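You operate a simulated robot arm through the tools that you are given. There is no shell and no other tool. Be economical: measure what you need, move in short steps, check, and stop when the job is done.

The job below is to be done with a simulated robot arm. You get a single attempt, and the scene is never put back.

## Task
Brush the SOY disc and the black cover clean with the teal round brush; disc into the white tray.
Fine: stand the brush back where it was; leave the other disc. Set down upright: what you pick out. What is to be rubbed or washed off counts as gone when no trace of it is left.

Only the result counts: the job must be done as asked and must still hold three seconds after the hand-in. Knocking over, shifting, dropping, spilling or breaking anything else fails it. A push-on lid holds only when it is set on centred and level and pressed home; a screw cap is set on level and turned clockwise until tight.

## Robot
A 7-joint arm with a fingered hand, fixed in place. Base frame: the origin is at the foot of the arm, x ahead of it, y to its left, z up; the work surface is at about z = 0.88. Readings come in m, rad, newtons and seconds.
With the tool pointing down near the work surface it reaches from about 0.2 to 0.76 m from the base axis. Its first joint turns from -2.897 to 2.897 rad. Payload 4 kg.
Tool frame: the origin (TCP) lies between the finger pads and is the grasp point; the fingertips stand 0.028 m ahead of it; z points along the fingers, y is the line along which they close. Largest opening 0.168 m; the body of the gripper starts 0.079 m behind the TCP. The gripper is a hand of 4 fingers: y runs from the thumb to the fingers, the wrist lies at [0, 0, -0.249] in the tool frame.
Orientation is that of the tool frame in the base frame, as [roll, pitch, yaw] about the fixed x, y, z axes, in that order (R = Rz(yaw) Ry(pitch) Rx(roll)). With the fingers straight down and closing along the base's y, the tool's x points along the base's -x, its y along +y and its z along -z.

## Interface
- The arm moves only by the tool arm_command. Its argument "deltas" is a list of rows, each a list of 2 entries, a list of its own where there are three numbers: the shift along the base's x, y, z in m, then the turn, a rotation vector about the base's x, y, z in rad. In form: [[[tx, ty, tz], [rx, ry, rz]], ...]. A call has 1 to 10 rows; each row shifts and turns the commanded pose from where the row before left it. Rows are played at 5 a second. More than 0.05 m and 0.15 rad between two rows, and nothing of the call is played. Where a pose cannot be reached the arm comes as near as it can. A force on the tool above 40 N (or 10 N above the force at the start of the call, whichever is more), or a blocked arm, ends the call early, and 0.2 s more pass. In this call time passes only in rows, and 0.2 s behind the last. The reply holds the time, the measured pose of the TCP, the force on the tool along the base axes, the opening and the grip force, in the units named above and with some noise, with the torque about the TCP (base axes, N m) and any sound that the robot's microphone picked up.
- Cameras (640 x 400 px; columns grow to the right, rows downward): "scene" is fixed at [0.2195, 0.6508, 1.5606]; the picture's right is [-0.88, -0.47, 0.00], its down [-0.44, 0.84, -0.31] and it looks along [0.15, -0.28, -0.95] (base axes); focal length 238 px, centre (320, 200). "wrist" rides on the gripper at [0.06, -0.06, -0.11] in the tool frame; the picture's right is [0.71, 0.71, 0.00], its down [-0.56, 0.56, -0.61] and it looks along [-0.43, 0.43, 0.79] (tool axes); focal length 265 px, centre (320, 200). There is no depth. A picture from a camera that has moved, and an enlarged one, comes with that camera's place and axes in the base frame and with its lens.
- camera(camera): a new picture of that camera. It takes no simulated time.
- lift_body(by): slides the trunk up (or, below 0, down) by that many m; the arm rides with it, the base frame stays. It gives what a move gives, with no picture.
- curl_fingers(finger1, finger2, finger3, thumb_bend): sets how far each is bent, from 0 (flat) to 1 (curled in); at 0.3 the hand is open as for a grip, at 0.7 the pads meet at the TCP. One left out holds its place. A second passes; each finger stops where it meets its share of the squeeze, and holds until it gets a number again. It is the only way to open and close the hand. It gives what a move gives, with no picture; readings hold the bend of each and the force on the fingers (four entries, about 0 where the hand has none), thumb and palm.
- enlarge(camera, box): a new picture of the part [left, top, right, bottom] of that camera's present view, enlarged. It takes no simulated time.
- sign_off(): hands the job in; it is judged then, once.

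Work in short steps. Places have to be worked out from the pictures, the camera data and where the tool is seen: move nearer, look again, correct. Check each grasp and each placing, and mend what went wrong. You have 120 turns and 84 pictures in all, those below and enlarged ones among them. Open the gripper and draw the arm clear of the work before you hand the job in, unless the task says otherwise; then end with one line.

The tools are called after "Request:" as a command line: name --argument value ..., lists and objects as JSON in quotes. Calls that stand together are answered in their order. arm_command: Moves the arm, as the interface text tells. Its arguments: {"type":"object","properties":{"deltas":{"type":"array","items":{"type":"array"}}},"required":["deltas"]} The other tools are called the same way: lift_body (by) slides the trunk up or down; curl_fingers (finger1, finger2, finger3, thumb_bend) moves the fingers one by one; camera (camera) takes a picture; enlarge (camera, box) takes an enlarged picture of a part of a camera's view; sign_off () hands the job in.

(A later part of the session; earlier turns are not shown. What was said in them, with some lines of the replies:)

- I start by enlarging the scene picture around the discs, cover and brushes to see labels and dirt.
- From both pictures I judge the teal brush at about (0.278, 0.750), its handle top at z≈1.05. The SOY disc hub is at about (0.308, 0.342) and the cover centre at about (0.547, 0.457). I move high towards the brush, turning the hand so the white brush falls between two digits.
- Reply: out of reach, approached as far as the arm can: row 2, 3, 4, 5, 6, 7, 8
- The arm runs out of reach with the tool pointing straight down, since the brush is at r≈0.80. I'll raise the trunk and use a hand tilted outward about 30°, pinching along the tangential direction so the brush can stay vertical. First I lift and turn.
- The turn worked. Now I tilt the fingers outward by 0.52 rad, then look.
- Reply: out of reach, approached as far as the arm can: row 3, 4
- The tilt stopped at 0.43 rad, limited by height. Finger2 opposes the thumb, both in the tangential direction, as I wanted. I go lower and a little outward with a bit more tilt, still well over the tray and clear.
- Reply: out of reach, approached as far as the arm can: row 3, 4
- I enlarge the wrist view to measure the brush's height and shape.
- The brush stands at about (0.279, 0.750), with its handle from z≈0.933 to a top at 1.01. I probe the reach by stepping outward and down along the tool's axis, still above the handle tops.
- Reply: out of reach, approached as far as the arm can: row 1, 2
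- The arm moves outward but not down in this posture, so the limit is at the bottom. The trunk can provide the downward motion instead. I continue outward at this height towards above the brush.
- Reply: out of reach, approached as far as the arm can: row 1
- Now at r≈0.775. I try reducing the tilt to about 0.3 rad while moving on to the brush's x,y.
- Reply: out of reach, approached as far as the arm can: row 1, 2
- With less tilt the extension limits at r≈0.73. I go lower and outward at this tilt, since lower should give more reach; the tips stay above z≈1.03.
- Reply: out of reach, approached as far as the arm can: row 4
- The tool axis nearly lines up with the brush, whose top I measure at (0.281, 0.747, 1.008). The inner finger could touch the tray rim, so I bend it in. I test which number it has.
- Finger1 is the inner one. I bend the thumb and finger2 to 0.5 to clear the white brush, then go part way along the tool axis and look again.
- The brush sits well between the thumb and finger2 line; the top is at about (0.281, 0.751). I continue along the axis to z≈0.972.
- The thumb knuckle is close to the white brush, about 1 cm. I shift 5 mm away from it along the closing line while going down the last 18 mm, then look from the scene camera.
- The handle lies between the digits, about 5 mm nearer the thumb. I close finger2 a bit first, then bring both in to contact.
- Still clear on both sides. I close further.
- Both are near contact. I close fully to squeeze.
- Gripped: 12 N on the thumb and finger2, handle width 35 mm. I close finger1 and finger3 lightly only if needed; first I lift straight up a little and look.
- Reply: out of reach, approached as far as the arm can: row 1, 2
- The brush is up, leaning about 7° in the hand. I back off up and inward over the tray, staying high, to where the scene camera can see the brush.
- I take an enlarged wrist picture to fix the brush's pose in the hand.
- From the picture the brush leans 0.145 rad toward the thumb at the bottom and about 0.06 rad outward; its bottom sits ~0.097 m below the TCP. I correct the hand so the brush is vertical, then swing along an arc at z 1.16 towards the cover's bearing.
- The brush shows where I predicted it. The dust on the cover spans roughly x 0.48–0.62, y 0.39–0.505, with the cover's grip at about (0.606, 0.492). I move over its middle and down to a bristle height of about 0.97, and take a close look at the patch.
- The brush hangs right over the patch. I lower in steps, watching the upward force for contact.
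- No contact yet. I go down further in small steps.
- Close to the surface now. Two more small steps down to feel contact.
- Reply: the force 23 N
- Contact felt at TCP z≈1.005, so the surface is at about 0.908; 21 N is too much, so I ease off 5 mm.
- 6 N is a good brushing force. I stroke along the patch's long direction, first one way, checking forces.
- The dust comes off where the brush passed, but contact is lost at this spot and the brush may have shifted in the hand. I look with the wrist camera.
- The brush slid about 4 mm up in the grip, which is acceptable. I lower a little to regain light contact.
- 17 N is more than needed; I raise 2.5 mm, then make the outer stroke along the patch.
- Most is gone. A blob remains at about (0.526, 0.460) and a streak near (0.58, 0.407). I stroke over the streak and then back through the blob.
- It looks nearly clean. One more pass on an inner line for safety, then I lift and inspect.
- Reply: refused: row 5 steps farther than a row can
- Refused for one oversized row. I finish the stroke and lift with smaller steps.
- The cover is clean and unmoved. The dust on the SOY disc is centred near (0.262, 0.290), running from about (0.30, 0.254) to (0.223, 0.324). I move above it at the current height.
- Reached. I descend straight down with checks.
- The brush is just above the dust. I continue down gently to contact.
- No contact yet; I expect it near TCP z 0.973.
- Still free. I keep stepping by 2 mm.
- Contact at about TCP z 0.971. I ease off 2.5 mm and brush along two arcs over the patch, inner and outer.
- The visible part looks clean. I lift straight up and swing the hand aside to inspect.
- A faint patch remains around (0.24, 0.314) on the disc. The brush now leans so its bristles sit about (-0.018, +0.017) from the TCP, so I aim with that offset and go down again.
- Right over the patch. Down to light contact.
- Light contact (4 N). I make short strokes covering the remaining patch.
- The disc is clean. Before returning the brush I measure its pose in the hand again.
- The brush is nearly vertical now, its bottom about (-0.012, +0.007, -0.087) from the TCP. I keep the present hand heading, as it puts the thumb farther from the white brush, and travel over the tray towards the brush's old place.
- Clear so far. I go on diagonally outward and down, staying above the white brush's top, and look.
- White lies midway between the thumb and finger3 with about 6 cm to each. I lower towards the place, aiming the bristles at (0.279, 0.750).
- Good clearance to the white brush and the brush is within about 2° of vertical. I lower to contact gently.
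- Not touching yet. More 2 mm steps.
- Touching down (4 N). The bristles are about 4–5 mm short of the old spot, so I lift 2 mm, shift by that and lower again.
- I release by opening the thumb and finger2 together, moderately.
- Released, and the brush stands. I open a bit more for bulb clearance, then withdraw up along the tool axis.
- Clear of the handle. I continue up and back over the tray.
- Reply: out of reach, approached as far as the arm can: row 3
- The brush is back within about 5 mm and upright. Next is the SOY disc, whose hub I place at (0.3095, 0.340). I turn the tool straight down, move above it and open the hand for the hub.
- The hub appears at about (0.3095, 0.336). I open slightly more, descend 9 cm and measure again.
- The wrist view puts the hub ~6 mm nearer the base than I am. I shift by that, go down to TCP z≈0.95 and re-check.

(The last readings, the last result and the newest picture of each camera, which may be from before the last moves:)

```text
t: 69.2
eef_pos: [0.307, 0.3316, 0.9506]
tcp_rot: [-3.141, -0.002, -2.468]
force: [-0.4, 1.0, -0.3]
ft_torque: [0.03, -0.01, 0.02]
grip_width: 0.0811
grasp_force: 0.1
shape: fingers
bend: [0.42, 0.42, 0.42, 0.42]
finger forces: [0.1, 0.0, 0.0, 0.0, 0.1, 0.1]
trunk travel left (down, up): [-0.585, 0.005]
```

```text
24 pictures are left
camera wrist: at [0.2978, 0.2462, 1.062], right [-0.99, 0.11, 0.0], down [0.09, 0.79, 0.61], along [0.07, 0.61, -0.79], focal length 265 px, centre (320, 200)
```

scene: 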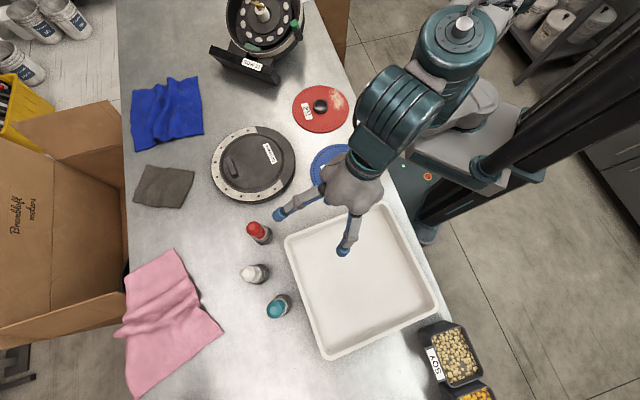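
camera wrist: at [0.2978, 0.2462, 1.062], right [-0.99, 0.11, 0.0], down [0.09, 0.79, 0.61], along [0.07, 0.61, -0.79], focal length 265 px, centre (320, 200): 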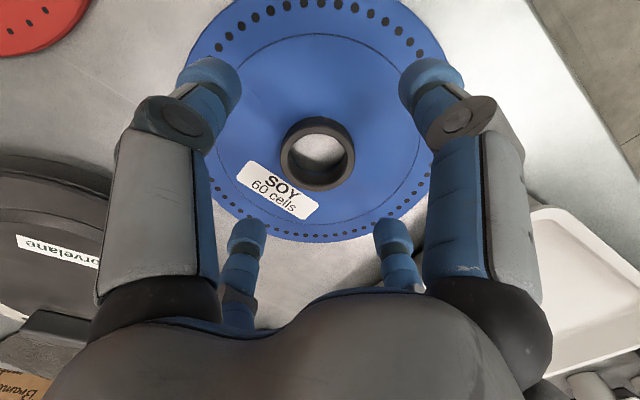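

Still about 6 mm off in the same direction. I correct and descend to TCP z≈0.925.

Request:
arm_command --deltas '[[[0, -0.0055, -0.01], [0, 0, 0]], [[0, 0, -0.014], [0, 0, 0]]]'

Request:
camera --camera "wrist"

Request:
enlarge --camera "scene" --box '[290, 110, 400, 210]'

```text
t: 69.8
eef_pos: [0.3062, 0.3279, 0.9268]
tcp_rot: [-3.141, -0.003, -2.468]
force: [0.6, 0.8, 0.1]
ft_torque: [-0.01, 0.03, -0.01]
grip_width: 0.0815
grasp_force: 0.1
shape: fingers
bend: [0.42, 0.42, 0.42, 0.42]
finger forces: [0.0, 0.0, 0.1, 0.1, 0.0, 0.0]
trunk travel left (down, up): [-0.585, 0.005]
```

```text
23 pictures are left
camera wrist: at [0.2971, 0.2412, 1.0389], right [-0.99, 0.11, 0.0], down [0.09, 0.79, 0.61], along [0.07, 0.61, -0.79], focal length 265 px, centre (320, 200)
```

wrist: 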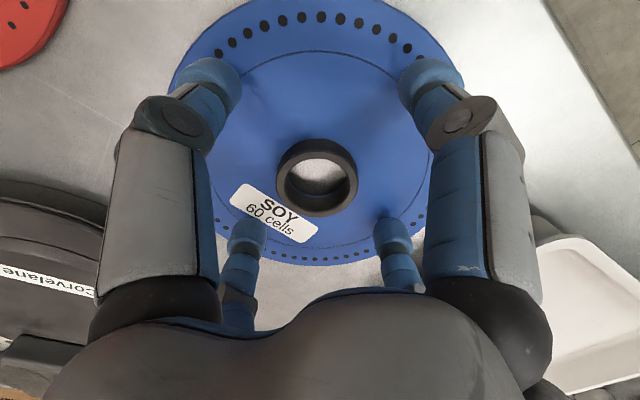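

```text
4.00 times, centred on (345, 160) of scene
camera zoom: at [0.2195, 0.6508, 1.5606], right [-0.88, -0.47, 0.0], down [-0.44, 0.84, -0.31], along [0.15, -0.28, -0.95], focal length 951 px, centre (220, 360)
```

zoom: 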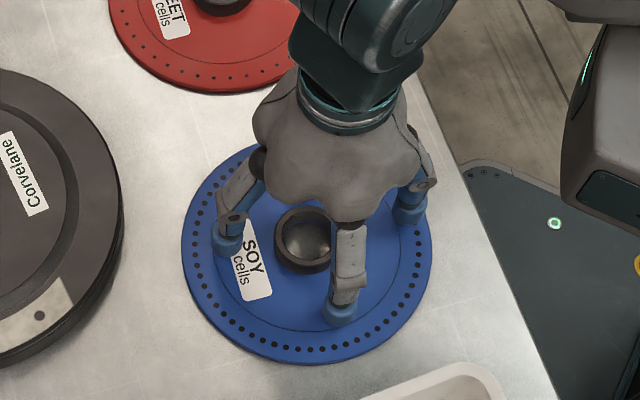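

The two cameras disagree by about 1 cm on the hub, so I take the mean, about (0.310, 0.336); the four fingers will centre it. I shift there and lower to TCP z≈0.919.

Request:
arm_command --deltas '[[[0.0035, 0.0075, 0], [0, 0, 0]], [[0, 0, -0.005], [0, 0, 0]], [[0, 0, -0.003], [0, 0, 0]]]'

Request:
curl_fingers --finger1 0.5 --finger2 0.5 --finger3 0.5 --thumb_bend 0.5

Request:
camera --camera "wrist"

Request:
enlarge --camera "scene" --box '[290, 110, 400, 210]'

```text
t: 70.6
eef_pos: [0.311, 0.3344, 0.9194]
tcp_rot: [-3.141, 0.0, -2.465]
force: [-0.5, -0.1, 16.9]
ft_torque: [-0.15, -0.26, -0.04]
grip_width: 0.0816
grasp_force: 8.0
shape: fingers
bend: [0.42, 0.42, 0.42, 0.42]
finger forces: [3.1, 2.2, 5.2, 0.0, 5.6, 0.1]
trunk travel left (down, up): [-0.585, 0.005]
```

```text
t: 71.1
eef_pos: [0.3115, 0.3347, 0.9206]
tcp_rot: [3.138, 0.005, -2.469]
force: [-1.1, -4.0, 30.0]
ft_torque: [-1.05, 0.14, -0.11]
grip_width: 0.0674
grasp_force: 15.6
shape: fingers
bend: [0.46, 0.48, 0.48, 0.47]
finger forces: [11.5, 3.2, 2.4, 0.1, 14.7, 0.1]
trunk travel left (down, up): [-0.585, 0.005]
stopped: the force on the tool passed its limit (the readings are from after the stop); the commanded pose is now the measured one
```

```text
21 pictures are left
camera wrist: at [0.3009, 0.2482, 1.0327], right [-0.99, 0.11, 0.0], down [0.09, 0.78, 0.62], along [0.07, 0.61, -0.79], focal length 265 px, centre (320, 200)
```

wrist: 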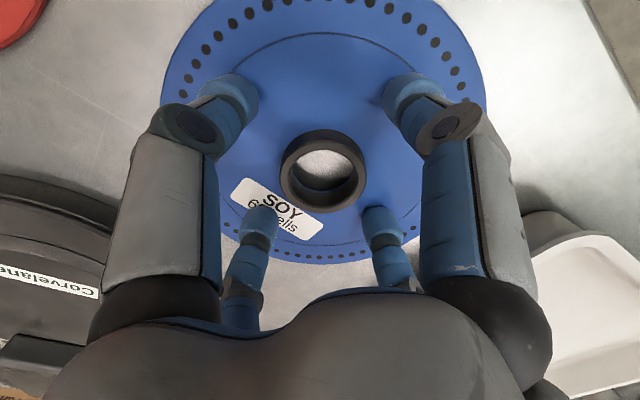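

```text
4.00 times, centred on (345, 160) of scene
camera zoom: at [0.2195, 0.6508, 1.5606], right [-0.88, -0.47, 0.0], down [-0.44, 0.84, -0.31], along [0.15, -0.28, -0.95], focal length 951 px, centre (220, 360)
```

zoom: 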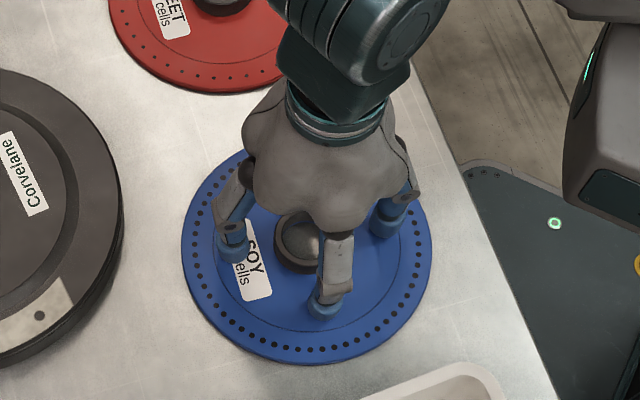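

The fingertips touched the disc (tips reach lower as they curl). I raise 9 mm, shift 4 mm to centre on the hub, then close in stages.

Request:
arm_command --deltas '[[[0, 0, 0.009], [0, 0, 0]], [[0.002, 0.004, 0], [0, 0, 0]]]'

Request:
curl_fingers --finger1 0.5 --finger2 0.5 --finger3 0.5 --thumb_bend 0.5

Request:
camera --camera "wrist"

```text
t: 71.7
eef_pos: [0.3132, 0.3382, 0.9285]
tcp_rot: [3.14, -0.001, -2.467]
force: [0.3, 0.4, 0.3]
ft_torque: [-0.03, 0.01, -0.04]
grip_width: 0.0578
grasp_force: 0.1
shape: fingers
bend: [0.5, 0.5, 0.5, 0.5]
finger forces: [0.0, 0.0, 0.0, 0.0, 0.0, 0.0]
trunk travel left (down, up): [-0.585, 0.005]
```

```text
t: 72.7
eef_pos: [0.3139, 0.3392, 0.9289]
tcp_rot: [3.139, 0.003, -2.469]
force: [0.2, 0.4, 0.4]
ft_torque: [0.02, -0.01, -0.04]
grip_width: 0.0575
grasp_force: 0.1
shape: fingers
bend: [0.5, 0.5, 0.5, 0.5]
finger forces: [0.0, 0.0, 0.1, 0.1, 0.0, 0.0]
trunk travel left (down, up): [-0.585, 0.005]
```

```text
19 pictures are left
camera wrist: at [0.3035, 0.253, 1.0398], right [-0.99, 0.11, 0.0], down [0.09, 0.78, 0.62], along [0.07, 0.61, -0.79], focal length 265 px, centre (320, 200)
```

wrist: 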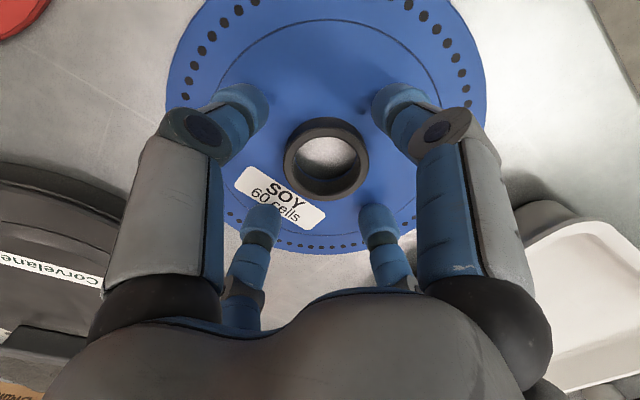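

The hub is ~4 mm to the right and 2 mm up in view relative to the finger centre. I shift by that and close further.

Request:
arm_command --deltas '[[[-0.004, -0.002, 0], [0, 0, 0]]]'

Request:
curl_fingers --finger1 0.57 --finger2 0.57 --finger3 0.57 --thumb_bend 0.57

Request:
camera --camera "wrist"

```text
t: 73.1
eef_pos: [0.3103, 0.3369, 0.9289]
tcp_rot: [3.14, 0.001, -2.468]
force: [-1.3, 0.7, -0.1]
ft_torque: [-0.01, -0.01, -0.02]
grip_width: 0.058
grasp_force: 0.1
shape: fingers
bend: [0.5, 0.5, 0.5, 0.5]
finger forces: [0.0, 0.0, 0.0, 0.0, 0.1, 0.0]
trunk travel left (down, up): [-0.585, 0.005]
```

```text
t: 74.1
eef_pos: [0.3099, 0.3366, 0.9277]
tcp_rot: [3.14, 0.002, -2.468]
force: [0.6, 0.5, 0.9]
ft_torque: [0.03, -0.01, -0.04]
grip_width: 0.0396
grasp_force: 0.1
shape: fingers
bend: [0.56, 0.56, 0.56, 0.56]
finger forces: [0.0, 0.0, 0.0, 0.0, 0.1, 0.1]
trunk travel left (down, up): [-0.585, 0.005]
```

```text
18 pictures are left
camera wrist: at [0.3, 0.2511, 1.04], right [-0.99, 0.11, 0.0], down [0.09, 0.78, 0.62], along [0.07, 0.61, -0.79], focal length 265 px, centre (320, 200)
```

wrist: 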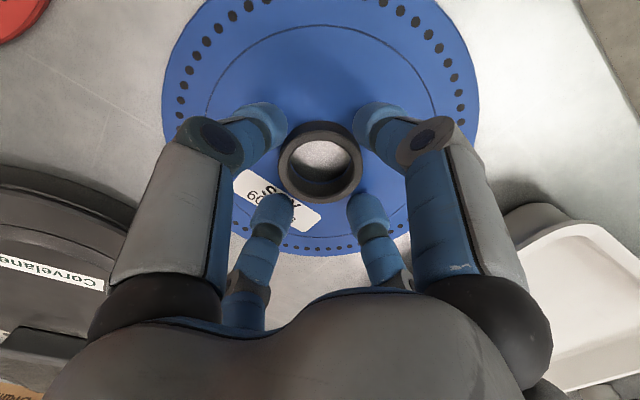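

Centred, just touching. I squeeze.

Request:
curl_fingers --finger1 0.75 --finger2 0.75 --finger3 0.75 --thumb_bend 0.75

Request:
arm_command --deltas '[[[0, 0, 0.008], [0, 0, 0]], [[0, 0, 0.012], [0, 0, 0]]]'

Request:
enlarge --camera "scene" --box '[280, 90, 420, 210]'

```text
t: 75.1
eef_pos: [0.3103, 0.3369, 0.93]
tcp_rot: [3.139, 0.003, -2.47]
force: [6.5, -3.4, 24.3]
ft_torque: [-0.36, -0.4, -0.02]
grip_width: 0.0202
grasp_force: 34.9
shape: fingers
bend: [0.6, 0.56, 0.6, 0.66]
finger forces: [6.1, 10.6, 6.6, 0.1, 46.3, 0.1]
trunk travel left (down, up): [-0.585, 0.005]
```

```text
t: 75.7
eef_pos: [0.3095, 0.338, 0.9473]
tcp_rot: [3.139, 0.0, -2.467]
force: [0.1, -0.4, 1.1]
ft_torque: [0.0, 0.0, 0.03]
grip_width: 0.0031
grasp_force: 0.0
shape: fingers
bend: [0.66, 0.65, 0.66, 0.75]
finger forces: [0.0, 0.0, 0.1, 0.0, 0.0, 0.0]
trunk travel left (down, up): [-0.585, 0.005]
```

```text
3.33 times, centred on (350, 150) of scene
camera zoom: at [0.2195, 0.6508, 1.5606], right [-0.88, -0.47, 0.0], down [-0.44, 0.84, -0.31], along [0.15, -0.28, -0.95], focal length 792 px, centre (220, 367)
```

zoom: 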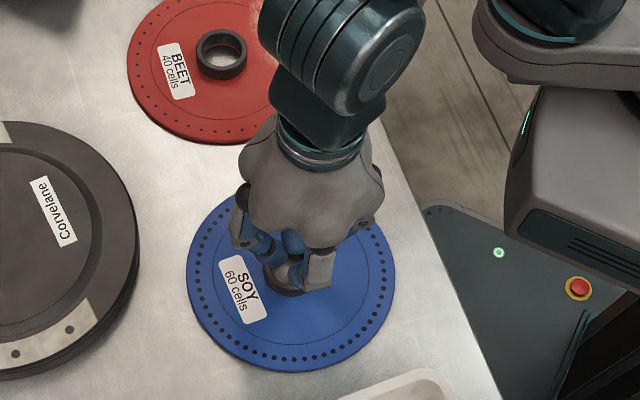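

The fingers slid off the top: the grip was too high on the hub. I reopen to 0.5 at this height and look at where the hub is now.

Request:
curl_fingers --finger1 0.48 --finger2 0.48 --finger3 0.48 --thumb_bend 0.48

Request:
camera --camera "wrist"

```text
t: 76.7
eef_pos: [0.3097, 0.3367, 0.9479]
tcp_rot: [3.139, 0.002, -2.468]
force: [-0.6, -0.6, -0.6]
ft_torque: [0.04, 0.0, 0.02]
grip_width: 0.0628
grasp_force: 0.1
shape: fingers
bend: [0.48, 0.48, 0.48, 0.48]
finger forces: [0.1, 0.0, 0.0, 0.0, 0.0, 0.0]
trunk travel left (down, up): [-0.585, 0.005]
```

```text
16 pictures are left
camera wrist: at [0.3001, 0.2512, 1.0603], right [-0.99, 0.11, 0.0], down [0.09, 0.78, 0.62], along [0.07, 0.61, -0.79], focal length 265 px, centre (320, 200)
```

wrist: 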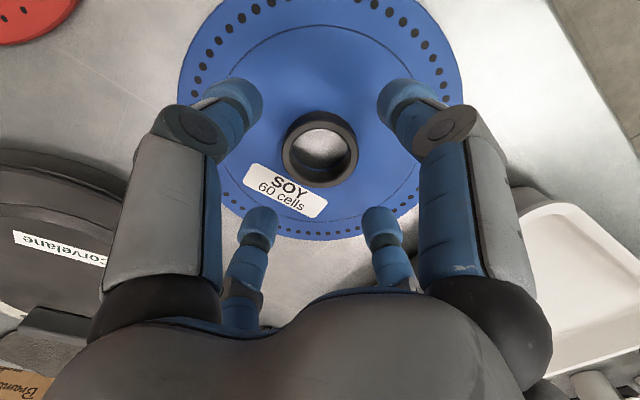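

Re-reading the view: the visible outer wall is at the top of the ring, so the hub centre is at about (0.3095, 0.3325), 4 mm nearer the base. I correct and descend slowly until the tips touch the disc.

Request:
arm_command --deltas '[[[0, -0.004, -0.01], [0, 0, 0]], [[0, 0, -0.012], [0, 0, 0]]]'

Request:
arm_command --deltas '[[[0, 0, -0.003], [0, 0, 0]]]'

```text
t: 77.3
eef_pos: [0.3105, 0.3338, 0.9261]
tcp_rot: [3.139, 0.001, -2.468]
force: [0.4, -0.4, 0.0]
ft_torque: [0.0, 0.0, 0.04]
grip_width: 0.0627
grasp_force: 0.0
shape: fingers
bend: [0.48, 0.48, 0.48, 0.48]
finger forces: [0.0, 0.0, 0.0, 0.0, 0.0, 0.0]
trunk travel left (down, up): [-0.585, 0.005]
```

```text
t: 77.7
eef_pos: [0.3098, 0.3319, 0.9232]
tcp_rot: [-3.141, 0.001, -2.467]
force: [-0.8, -1.8, 0.6]
ft_torque: [0.0, -0.02, -0.03]
grip_width: 0.0629
grasp_force: 0.0
shape: fingers
bend: [0.48, 0.48, 0.48, 0.48]
finger forces: [0.1, 0.0, 0.1, 0.0, 0.0, 0.0]
trunk travel left (down, up): [-0.585, 0.005]
```

Near contact height without touching. I close in stages here.

Request:
curl_fingers --finger1 0.55 --finger2 0.55 --finger3 0.55 --thumb_bend 0.55

Request:
camera --camera "wrist"

```text
t: 78.7
eef_pos: [0.3114, 0.3338, 0.9234]
tcp_rot: [3.14, 0.002, -2.467]
force: [0.4, 0.1, 0.0]
ft_torque: [0.0, -0.01, 0.01]
grip_width: 0.0425
grasp_force: 0.0
shape: fingers
bend: [0.55, 0.55, 0.55, 0.55]
finger forces: [0.0, 0.0, 0.0, 0.0, 0.0, 0.1]
trunk travel left (down, up): [-0.585, 0.005]
```

```text
15 pictures are left
camera wrist: at [0.3006, 0.2466, 1.0345], right [-0.99, 0.11, 0.0], down [0.09, 0.78, 0.62], along [0.07, 0.61, -0.79], focal length 265 px, centre (320, 200)
```

wrist: 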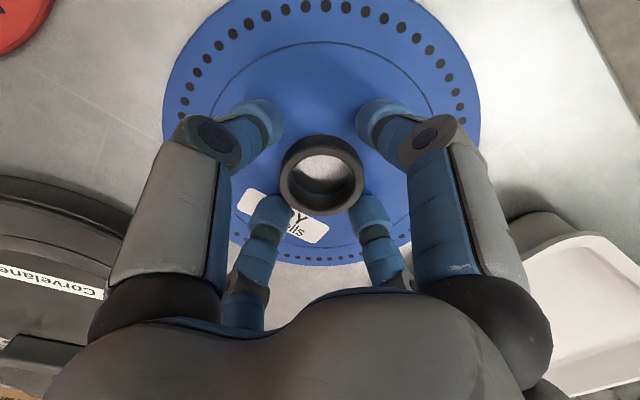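

Well centred now. There is no contact at this bend, so I lower 3 mm for a deeper grip, then squeeze.

Request:
arm_command --deltas '[[[0, 0, -0.003], [0, 0, 0]]]'

Request:
curl_fingers --finger1 0.62 --finger2 0.62 --finger3 0.62 --thumb_bend 0.62

```text
t: 79.1
eef_pos: [0.3102, 0.3321, 0.923]
tcp_rot: [3.139, 0.004, -2.467]
force: [0.2, -0.4, 26.1]
ft_torque: [-0.7, 0.16, 0.02]
grip_width: 0.0424
grasp_force: 12.4
shape: fingers
bend: [0.55, 0.55, 0.55, 0.55]
finger forces: [12.0, 1.5, 0.2, 0.0, 11.9, 0.0]
trunk travel left (down, up): [-0.585, 0.005]
```

```text
t: 80.2
eef_pos: [0.3097, 0.3317, 0.9211]
tcp_rot: [3.135, 0.007, -2.467]
force: [-2.4, -1.6, 15.6]
ft_torque: [0.39, 0.35, 0.0]
grip_width: 0.0262
grasp_force: 13.7
shape: fingers
bend: [0.6, 0.57, 0.58, 0.61]
finger forces: [1.5, 16.9, 6.4, 0.0, 2.6, 0.1]
trunk travel left (down, up): [-0.585, 0.005]
stopped: the force on the tool passed its limit (the readings are from after the stop); the commanded pose is now the measured one
```

Fingertips are now down at the disc around the hub. I squeeze fully and check the forces.

Request:
curl_fingers --finger1 0.72 --finger2 0.72 --finger3 0.72 --thumb_bend 0.72

Request:
camera --camera "wrist"

```text
t: 81.2
eef_pos: [0.3116, 0.3316, 0.922]
tcp_rot: [3.138, 0.004, -2.466]
force: [0.0, -1.9, 16.2]
ft_torque: [0.5, 0.23, -0.07]
grip_width: 0.0235
grasp_force: 26.2
shape: fingers
bend: [0.6, 0.55, 0.58, 0.62]
finger forces: [6.8, 18.2, 11.4, 0.1, 15.7, 0.0]
trunk travel left (down, up): [-0.585, 0.005]
```

```text
14 pictures are left
camera wrist: at [0.3006, 0.2457, 1.0322], right [-0.99, 0.11, 0.0], down [0.09, 0.78, 0.62], along [0.07, 0.62, -0.78], focal length 265 px, centre (320, 200)
```

wrist: 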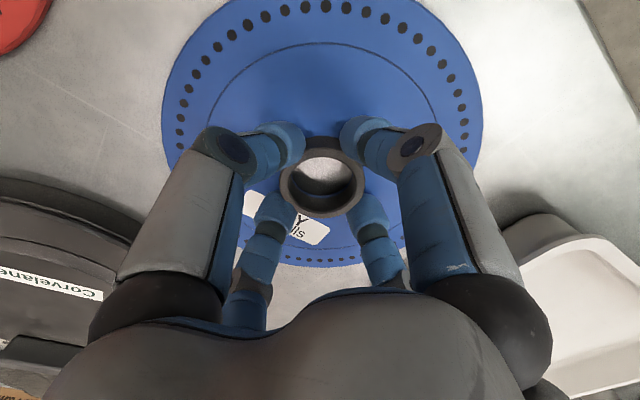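

All four tips hold the hub. I lift gently.

Request:
arm_command --deltas '[[[0, 0, 0.004], [0, 0, 0]], [[0, 0, 0.005], [0, 0, 0]], [[0, 0, 0.008], [0, 0, 0]]]'

```text
t: 82.0
eef_pos: [0.3109, 0.3336, 0.9382]
tcp_rot: [3.137, 0.003, -2.466]
force: [-0.2, 0.0, -1.0]
ft_torque: [-0.05, 0.01, 0.0]
grip_width: 0.0228
grasp_force: 17.9
shape: fingers
bend: [0.6, 0.56, 0.58, 0.63]
finger forces: [6.7, 7.4, 7.4, 0.0, 14.7, 0.0]
trunk travel left (down, up): [-0.585, 0.005]
```

The grip holds. I lift further and look.

Request:
arm_command --deltas '[[[0, 0, 0.02], [0, 0, 0]], [[0, 0, 0.025], [0, 0, 0]], [[0, 0, 0.025], [0, 0, 0]]]'

Request:
camera --camera "scene"

```text
t: 82.8
eef_pos: [0.3116, 0.3331, 1.0096]
tcp_rot: [3.139, 0.004, -2.468]
force: [1.3, -0.4, -1.9]
ft_torque: [-0.01, 0.0, -0.03]
grip_width: 0.0228
grasp_force: 17.9
shape: fingers
bend: [0.6, 0.56, 0.58, 0.63]
finger forces: [6.7, 7.4, 7.2, 0.1, 14.6, 0.1]
trunk travel left (down, up): [-0.585, 0.005]
```

```text
13 pictures are left
```

scene: 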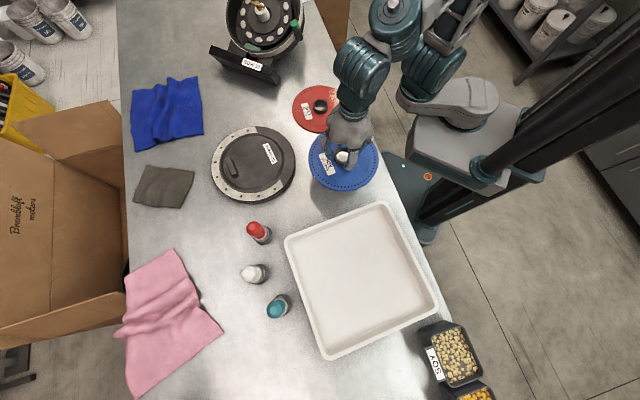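

The disc is lifted and level. I carry it over to the tray centre, about (0.143, 0.584), at this height.

Request:
arm_command --deltas '[[[-0.01, 0.015, 0.004], [0, 0, 0]], [[-0.02, 0.03, 0], [0, 0, 0]], [[-0.021, 0.0314, 0], [0, 0, 0]], [[-0.021, 0.0314, 0], [0, 0, 0]], [[-0.021, 0.0314, 0], [0, 0, 0]], [[-0.021, 0.0314, 0], [0, 0, 0]], [[-0.021, 0.0314, 0], [0, 0, 0]], [[-0.021, 0.0314, 0], [0, 0, 0]], [[-0.012, 0.0176, 0], [0, 0, 0]]]'

Request:
camera --camera "scene"

Request:
camera --camera "wrist"

```text
t: 84.8
eef_pos: [0.1424, 0.5854, 1.0128]
tcp_rot: [3.138, 0.003, -2.468]
force: [0.7, 0.3, -1.5]
ft_torque: [-0.03, 0.0, 0.01]
grip_width: 0.0227
grasp_force: 16.6
shape: fingers
bend: [0.6, 0.56, 0.58, 0.63]
finger forces: [6.5, 7.7, 6.9, 0.0, 14.4, 0.1]
trunk travel left (down, up): [-0.585, 0.005]
```

```text
12 pictures are left
```

scene: 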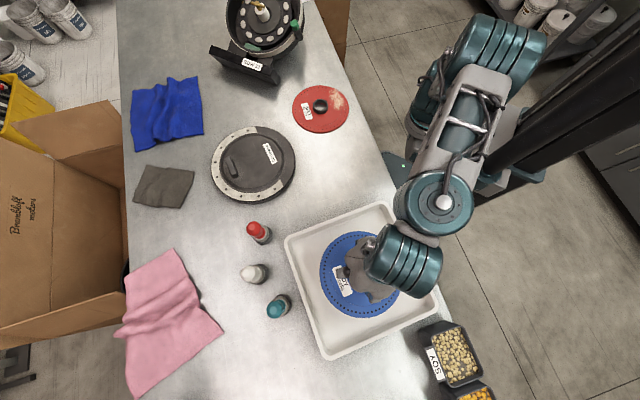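

```text
11 pictures are left
camera wrist: at [0.1323, 0.4987, 1.1234], right [-0.99, 0.11, 0.0], down [0.09, 0.78, 0.62], along [0.07, 0.61, -0.79], focal length 265 px, centre (320, 200)
```

wrist: 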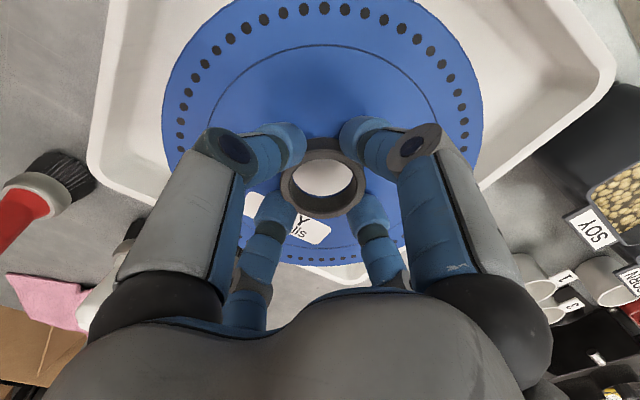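

Well centred over the tray. I lower it: first 7 cm, then small steps to contact.

Request:
arm_command --deltas '[[[0, 0, -0.025], [0, 0, 0]], [[0, 0, -0.025], [0, 0, 0]], [[0, 0, -0.02], [0, 0, 0]]]'

Request:
arm_command --deltas '[[[0, 0, -0.006], [0, 0, 0]]]'

Request:
arm_command --deltas '[[[0, 0, -0.003], [0, 0, 0]]]'

Request:
arm_command --deltas '[[[0, 0, -0.003], [0, 0, 0]]]'

```text
t: 85.5
eef_pos: [0.1432, 0.5848, 0.9424]
tcp_rot: [3.139, 0.004, -2.468]
force: [1.1, 0.1, -0.4]
ft_torque: [0.0, -0.02, 0.01]
grip_width: 0.0226
grasp_force: 17.7
shape: fingers
bend: [0.6, 0.56, 0.58, 0.63]
finger forces: [6.5, 7.7, 6.9, 0.1, 14.3, 0.0]
trunk travel left (down, up): [-0.585, 0.005]
```

```text
t: 86.0
eef_pos: [0.1431, 0.5848, 0.936]
tcp_rot: [3.138, 0.005, -2.468]
force: [0.7, -0.4, -0.9]
ft_torque: [0.0, 0.01, -0.01]
grip_width: 0.0226
grasp_force: 18.0
shape: fingers
bend: [0.6, 0.56, 0.58, 0.63]
finger forces: [6.5, 7.8, 6.9, 0.1, 14.4, 0.0]
trunk travel left (down, up): [-0.585, 0.005]
```

```text
t: 86.3
eef_pos: [0.1428, 0.5831, 0.9326]
tcp_rot: [3.136, 0.003, -2.467]
force: [0.0, 0.4, -1.4]
ft_torque: [-0.04, 0.0, 0.02]
grip_width: 0.0223
grasp_force: 17.9
shape: fingers
bend: [0.6, 0.56, 0.58, 0.63]
finger forces: [6.5, 7.7, 6.9, 0.0, 14.2, 0.0]
trunk travel left (down, up): [-0.585, 0.005]
```

```text
t: 86.8
eef_pos: [0.1418, 0.5822, 0.9297]
tcp_rot: [3.138, 0.003, -2.468]
force: [-0.2, -0.6, -1.3]
ft_torque: [-0.01, 0.01, 0.01]
grip_width: 0.0227
grasp_force: 17.8
shape: fingers
bend: [0.6, 0.56, 0.58, 0.63]
finger forces: [6.4, 7.9, 6.8, 0.1, 14.3, 0.0]
trunk travel left (down, up): [-0.585, 0.005]
```

Not yet touching; I continue in 2 mm steps.

Request:
arm_command --deltas '[[[0, 0, -0.002], [0, 0, 0]]]'

Request:
arm_command --deltas '[[[0, 0, -0.002], [0, 0, 0]]]'

Request:
arm_command --deltas '[[[0, 0, -0.0015], [0, 0, 0]]]'

```text
t: 87.2
eef_pos: [0.1438, 0.5839, 0.9282]
tcp_rot: [3.137, 0.003, -2.468]
force: [0.0, 0.0, 0.4]
ft_torque: [0.05, -0.01, -0.01]
grip_width: 0.0224
grasp_force: 18.1
shape: fingers
bend: [0.6, 0.56, 0.58, 0.63]
finger forces: [6.3, 7.8, 7.3, 0.0, 14.3, 0.0]
trunk travel left (down, up): [-0.585, 0.005]
```

```text
t: 87.5
eef_pos: [0.1428, 0.5841, 0.9256]
tcp_rot: [3.136, 0.005, -2.468]
force: [0.2, -0.7, 2.3]
ft_torque: [0.26, 0.14, 0.01]
grip_width: 0.0227
grasp_force: 20.0
shape: fingers
bend: [0.6, 0.56, 0.58, 0.63]
finger forces: [6.3, 12.2, 7.8, 0.0, 14.5, 0.1]
trunk travel left (down, up): [-0.585, 0.005]
```

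```text
t: 88.0
eef_pos: [0.1434, 0.5848, 0.9257]
tcp_rot: [3.133, 0.007, -2.468]
force: [0.5, -0.4, 15.2]
ft_torque: [0.51, 0.19, 0.07]
grip_width: 0.0227
grasp_force: 25.5
shape: fingers
bend: [0.6, 0.55, 0.58, 0.63]
finger forces: [6.3, 17.5, 12.3, 0.0, 14.9, 0.1]
trunk travel left (down, up): [-0.585, 0.005]
```

The disc rests on the tray floor. I relieve the pressure by 1.5 mm and open the hand.

Request:
arm_command --deltas '[[[0, 0, 0.0015], [0, 0, 0]]]'

Request:
curl_fingers --finger1 0.48 --finger2 0.48 --finger3 0.48 --thumb_bend 0.48

Request:
arm_command --deltas '[[[0, 0, 0.01], [0, 0, 0]], [[0, 0, 0.02], [0, 0, 0]], [[0, 0, 0.03], [0, 0, 0]], [[0, 0, 0.04], [0, 0, 0]], [[0, -0.02, 0.04], [0, 0, 0]], [[0, -0.03, 0.035], [0, 0, 0]], [[0, -0.045, 0], [0, 0, 0]], [[0, -0.045, 0], [0, 0, 0]], [[0, -0.045, 0], [0, 0, 0]], [[0, -0.045, 0], [0, 0, 0]]]'

Request:
camera --camera "scene"

```text
t: 88.3
eef_pos: [0.1423, 0.5845, 0.9265]
tcp_rot: [3.135, 0.005, -2.467]
force: [0.0, 4.0, 9.7]
ft_torque: [0.53, 0.17, -0.06]
grip_width: 0.0225
grasp_force: 23.0
shape: fingers
bend: [0.6, 0.55, 0.58, 0.63]
finger forces: [6.1, 17.3, 9.4, 0.0, 13.9, 0.0]
trunk travel left (down, up): [-0.585, 0.005]
```

```text
t: 89.3
eef_pos: [0.1419, 0.5823, 0.9264]
tcp_rot: [3.136, 0.004, -2.469]
force: [1.5, 1.8, 20.2]
ft_torque: [-0.79, 0.17, 0.07]
grip_width: 0.0571
grasp_force: 10.5
shape: fingers
bend: [0.5, 0.48, 0.48, 0.49]
finger forces: [11.7, 0.0, 0.0, 0.0, 8.7, 0.1]
trunk travel left (down, up): [-0.585, 0.005]
```

```text
t: 91.5
eef_pos: [0.1418, 0.358, 1.1022]
tcp_rot: [3.137, 0.006, -2.467]
force: [-0.5, -0.4, -0.1]
ft_torque: [0.0, -0.01, -0.01]
grip_width: 0.0629
grasp_force: 0.0
shape: fingers
bend: [0.48, 0.48, 0.48, 0.48]
finger forces: [0.1, 0.0, 0.1, 0.1, 0.0, 0.0]
trunk travel left (down, up): [-0.585, 0.005]
```

```text
10 pictures are left
```

scene: 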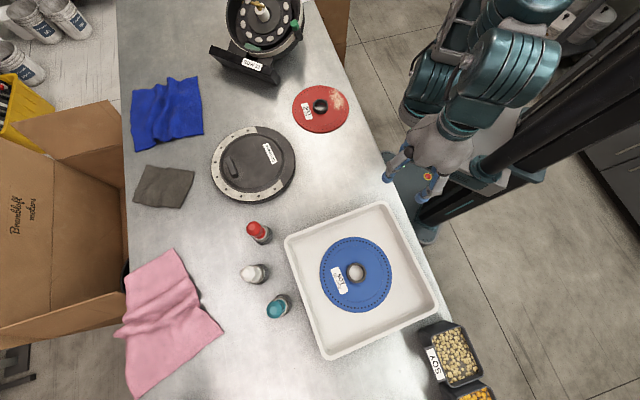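

The disc lies flat in the tray and the arm is clear. I do a close final check for any trace of dust on the disc and the cover.

Request:
enlarge --camera "scene" --box '[310, 230, 400, 320]'

Request:
enlarge --camera "scene" --box '[205, 115, 305, 210]'

Request:
enlarge --camera "scene" --box '[220, 200, 340, 340]'

```text
4.44 times, centred on (355, 275) of scene
camera zoom: at [0.2195, 0.6508, 1.5606], right [-0.88, -0.47, 0.0], down [-0.44, 0.84, -0.31], along [0.15, -0.28, -0.95], focal length 1056 px, centre (164, -133)
```

zoom: 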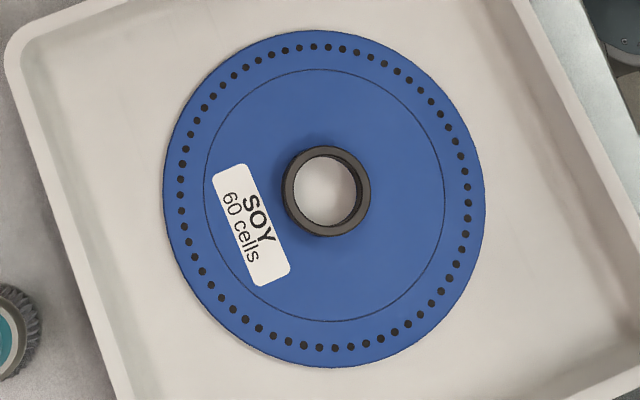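

```text
4.21 times, centred on (255, 162) of scene
camera zoom: at [0.2195, 0.6508, 1.5606], right [-0.88, -0.47, 0.0], down [-0.44, 0.84, -0.31], along [0.15, -0.28, -0.95], focal length 1001 px, centre (594, 358)
```

zoom: 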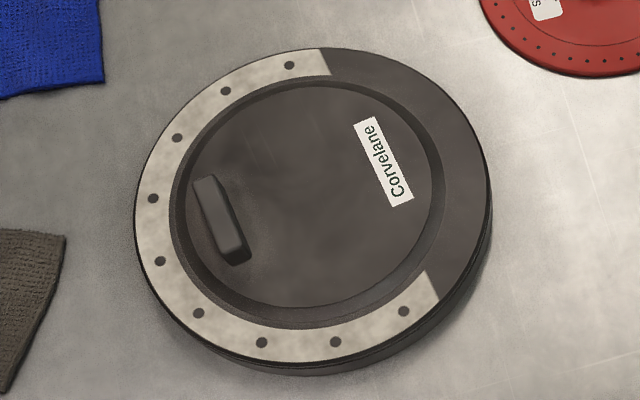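

```text
2.86 times, centred on (280, 270) of scene
camera zoom: at [0.2195, 0.6508, 1.5606], right [-0.88, -0.47, 0.0], down [-0.44, 0.84, -0.31], along [0.15, -0.28, -0.95], focal length 679 px, centre (434, 0)
```

zoom: 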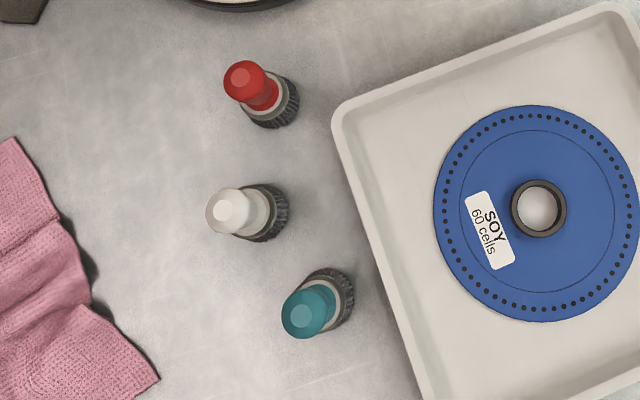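

Everything looks right; I take one tighter look at faint streaks on the cover's upper part.

Request:
enlarge --camera "scene" --box '[232, 132, 282, 167]'

```text
11.43 times, centred on (257, 150) of scene
camera zoom: at [0.2195, 0.6508, 1.5606], right [-0.88, -0.47, 0.0], down [-0.44, 0.84, -0.31], along [0.15, -0.28, -0.95], focal length 2717 px, centre (1040, 777)
```

zoom: 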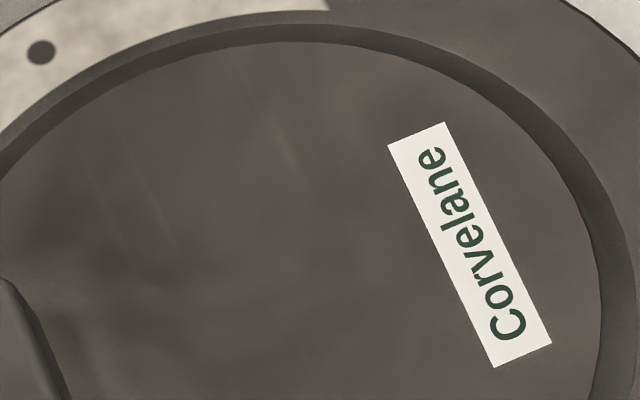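

Only the material's own scuffs are left, with no dust. The hand is open and clear, so I hand in.

Request:
sign_off

```text
The job is handed in.
```

The SOY disc and the black cover are brushed clean, the disc lies flat in the white tray, and the teal brush stands upright within about 5 mm of its old spot; the other disc was not touched.
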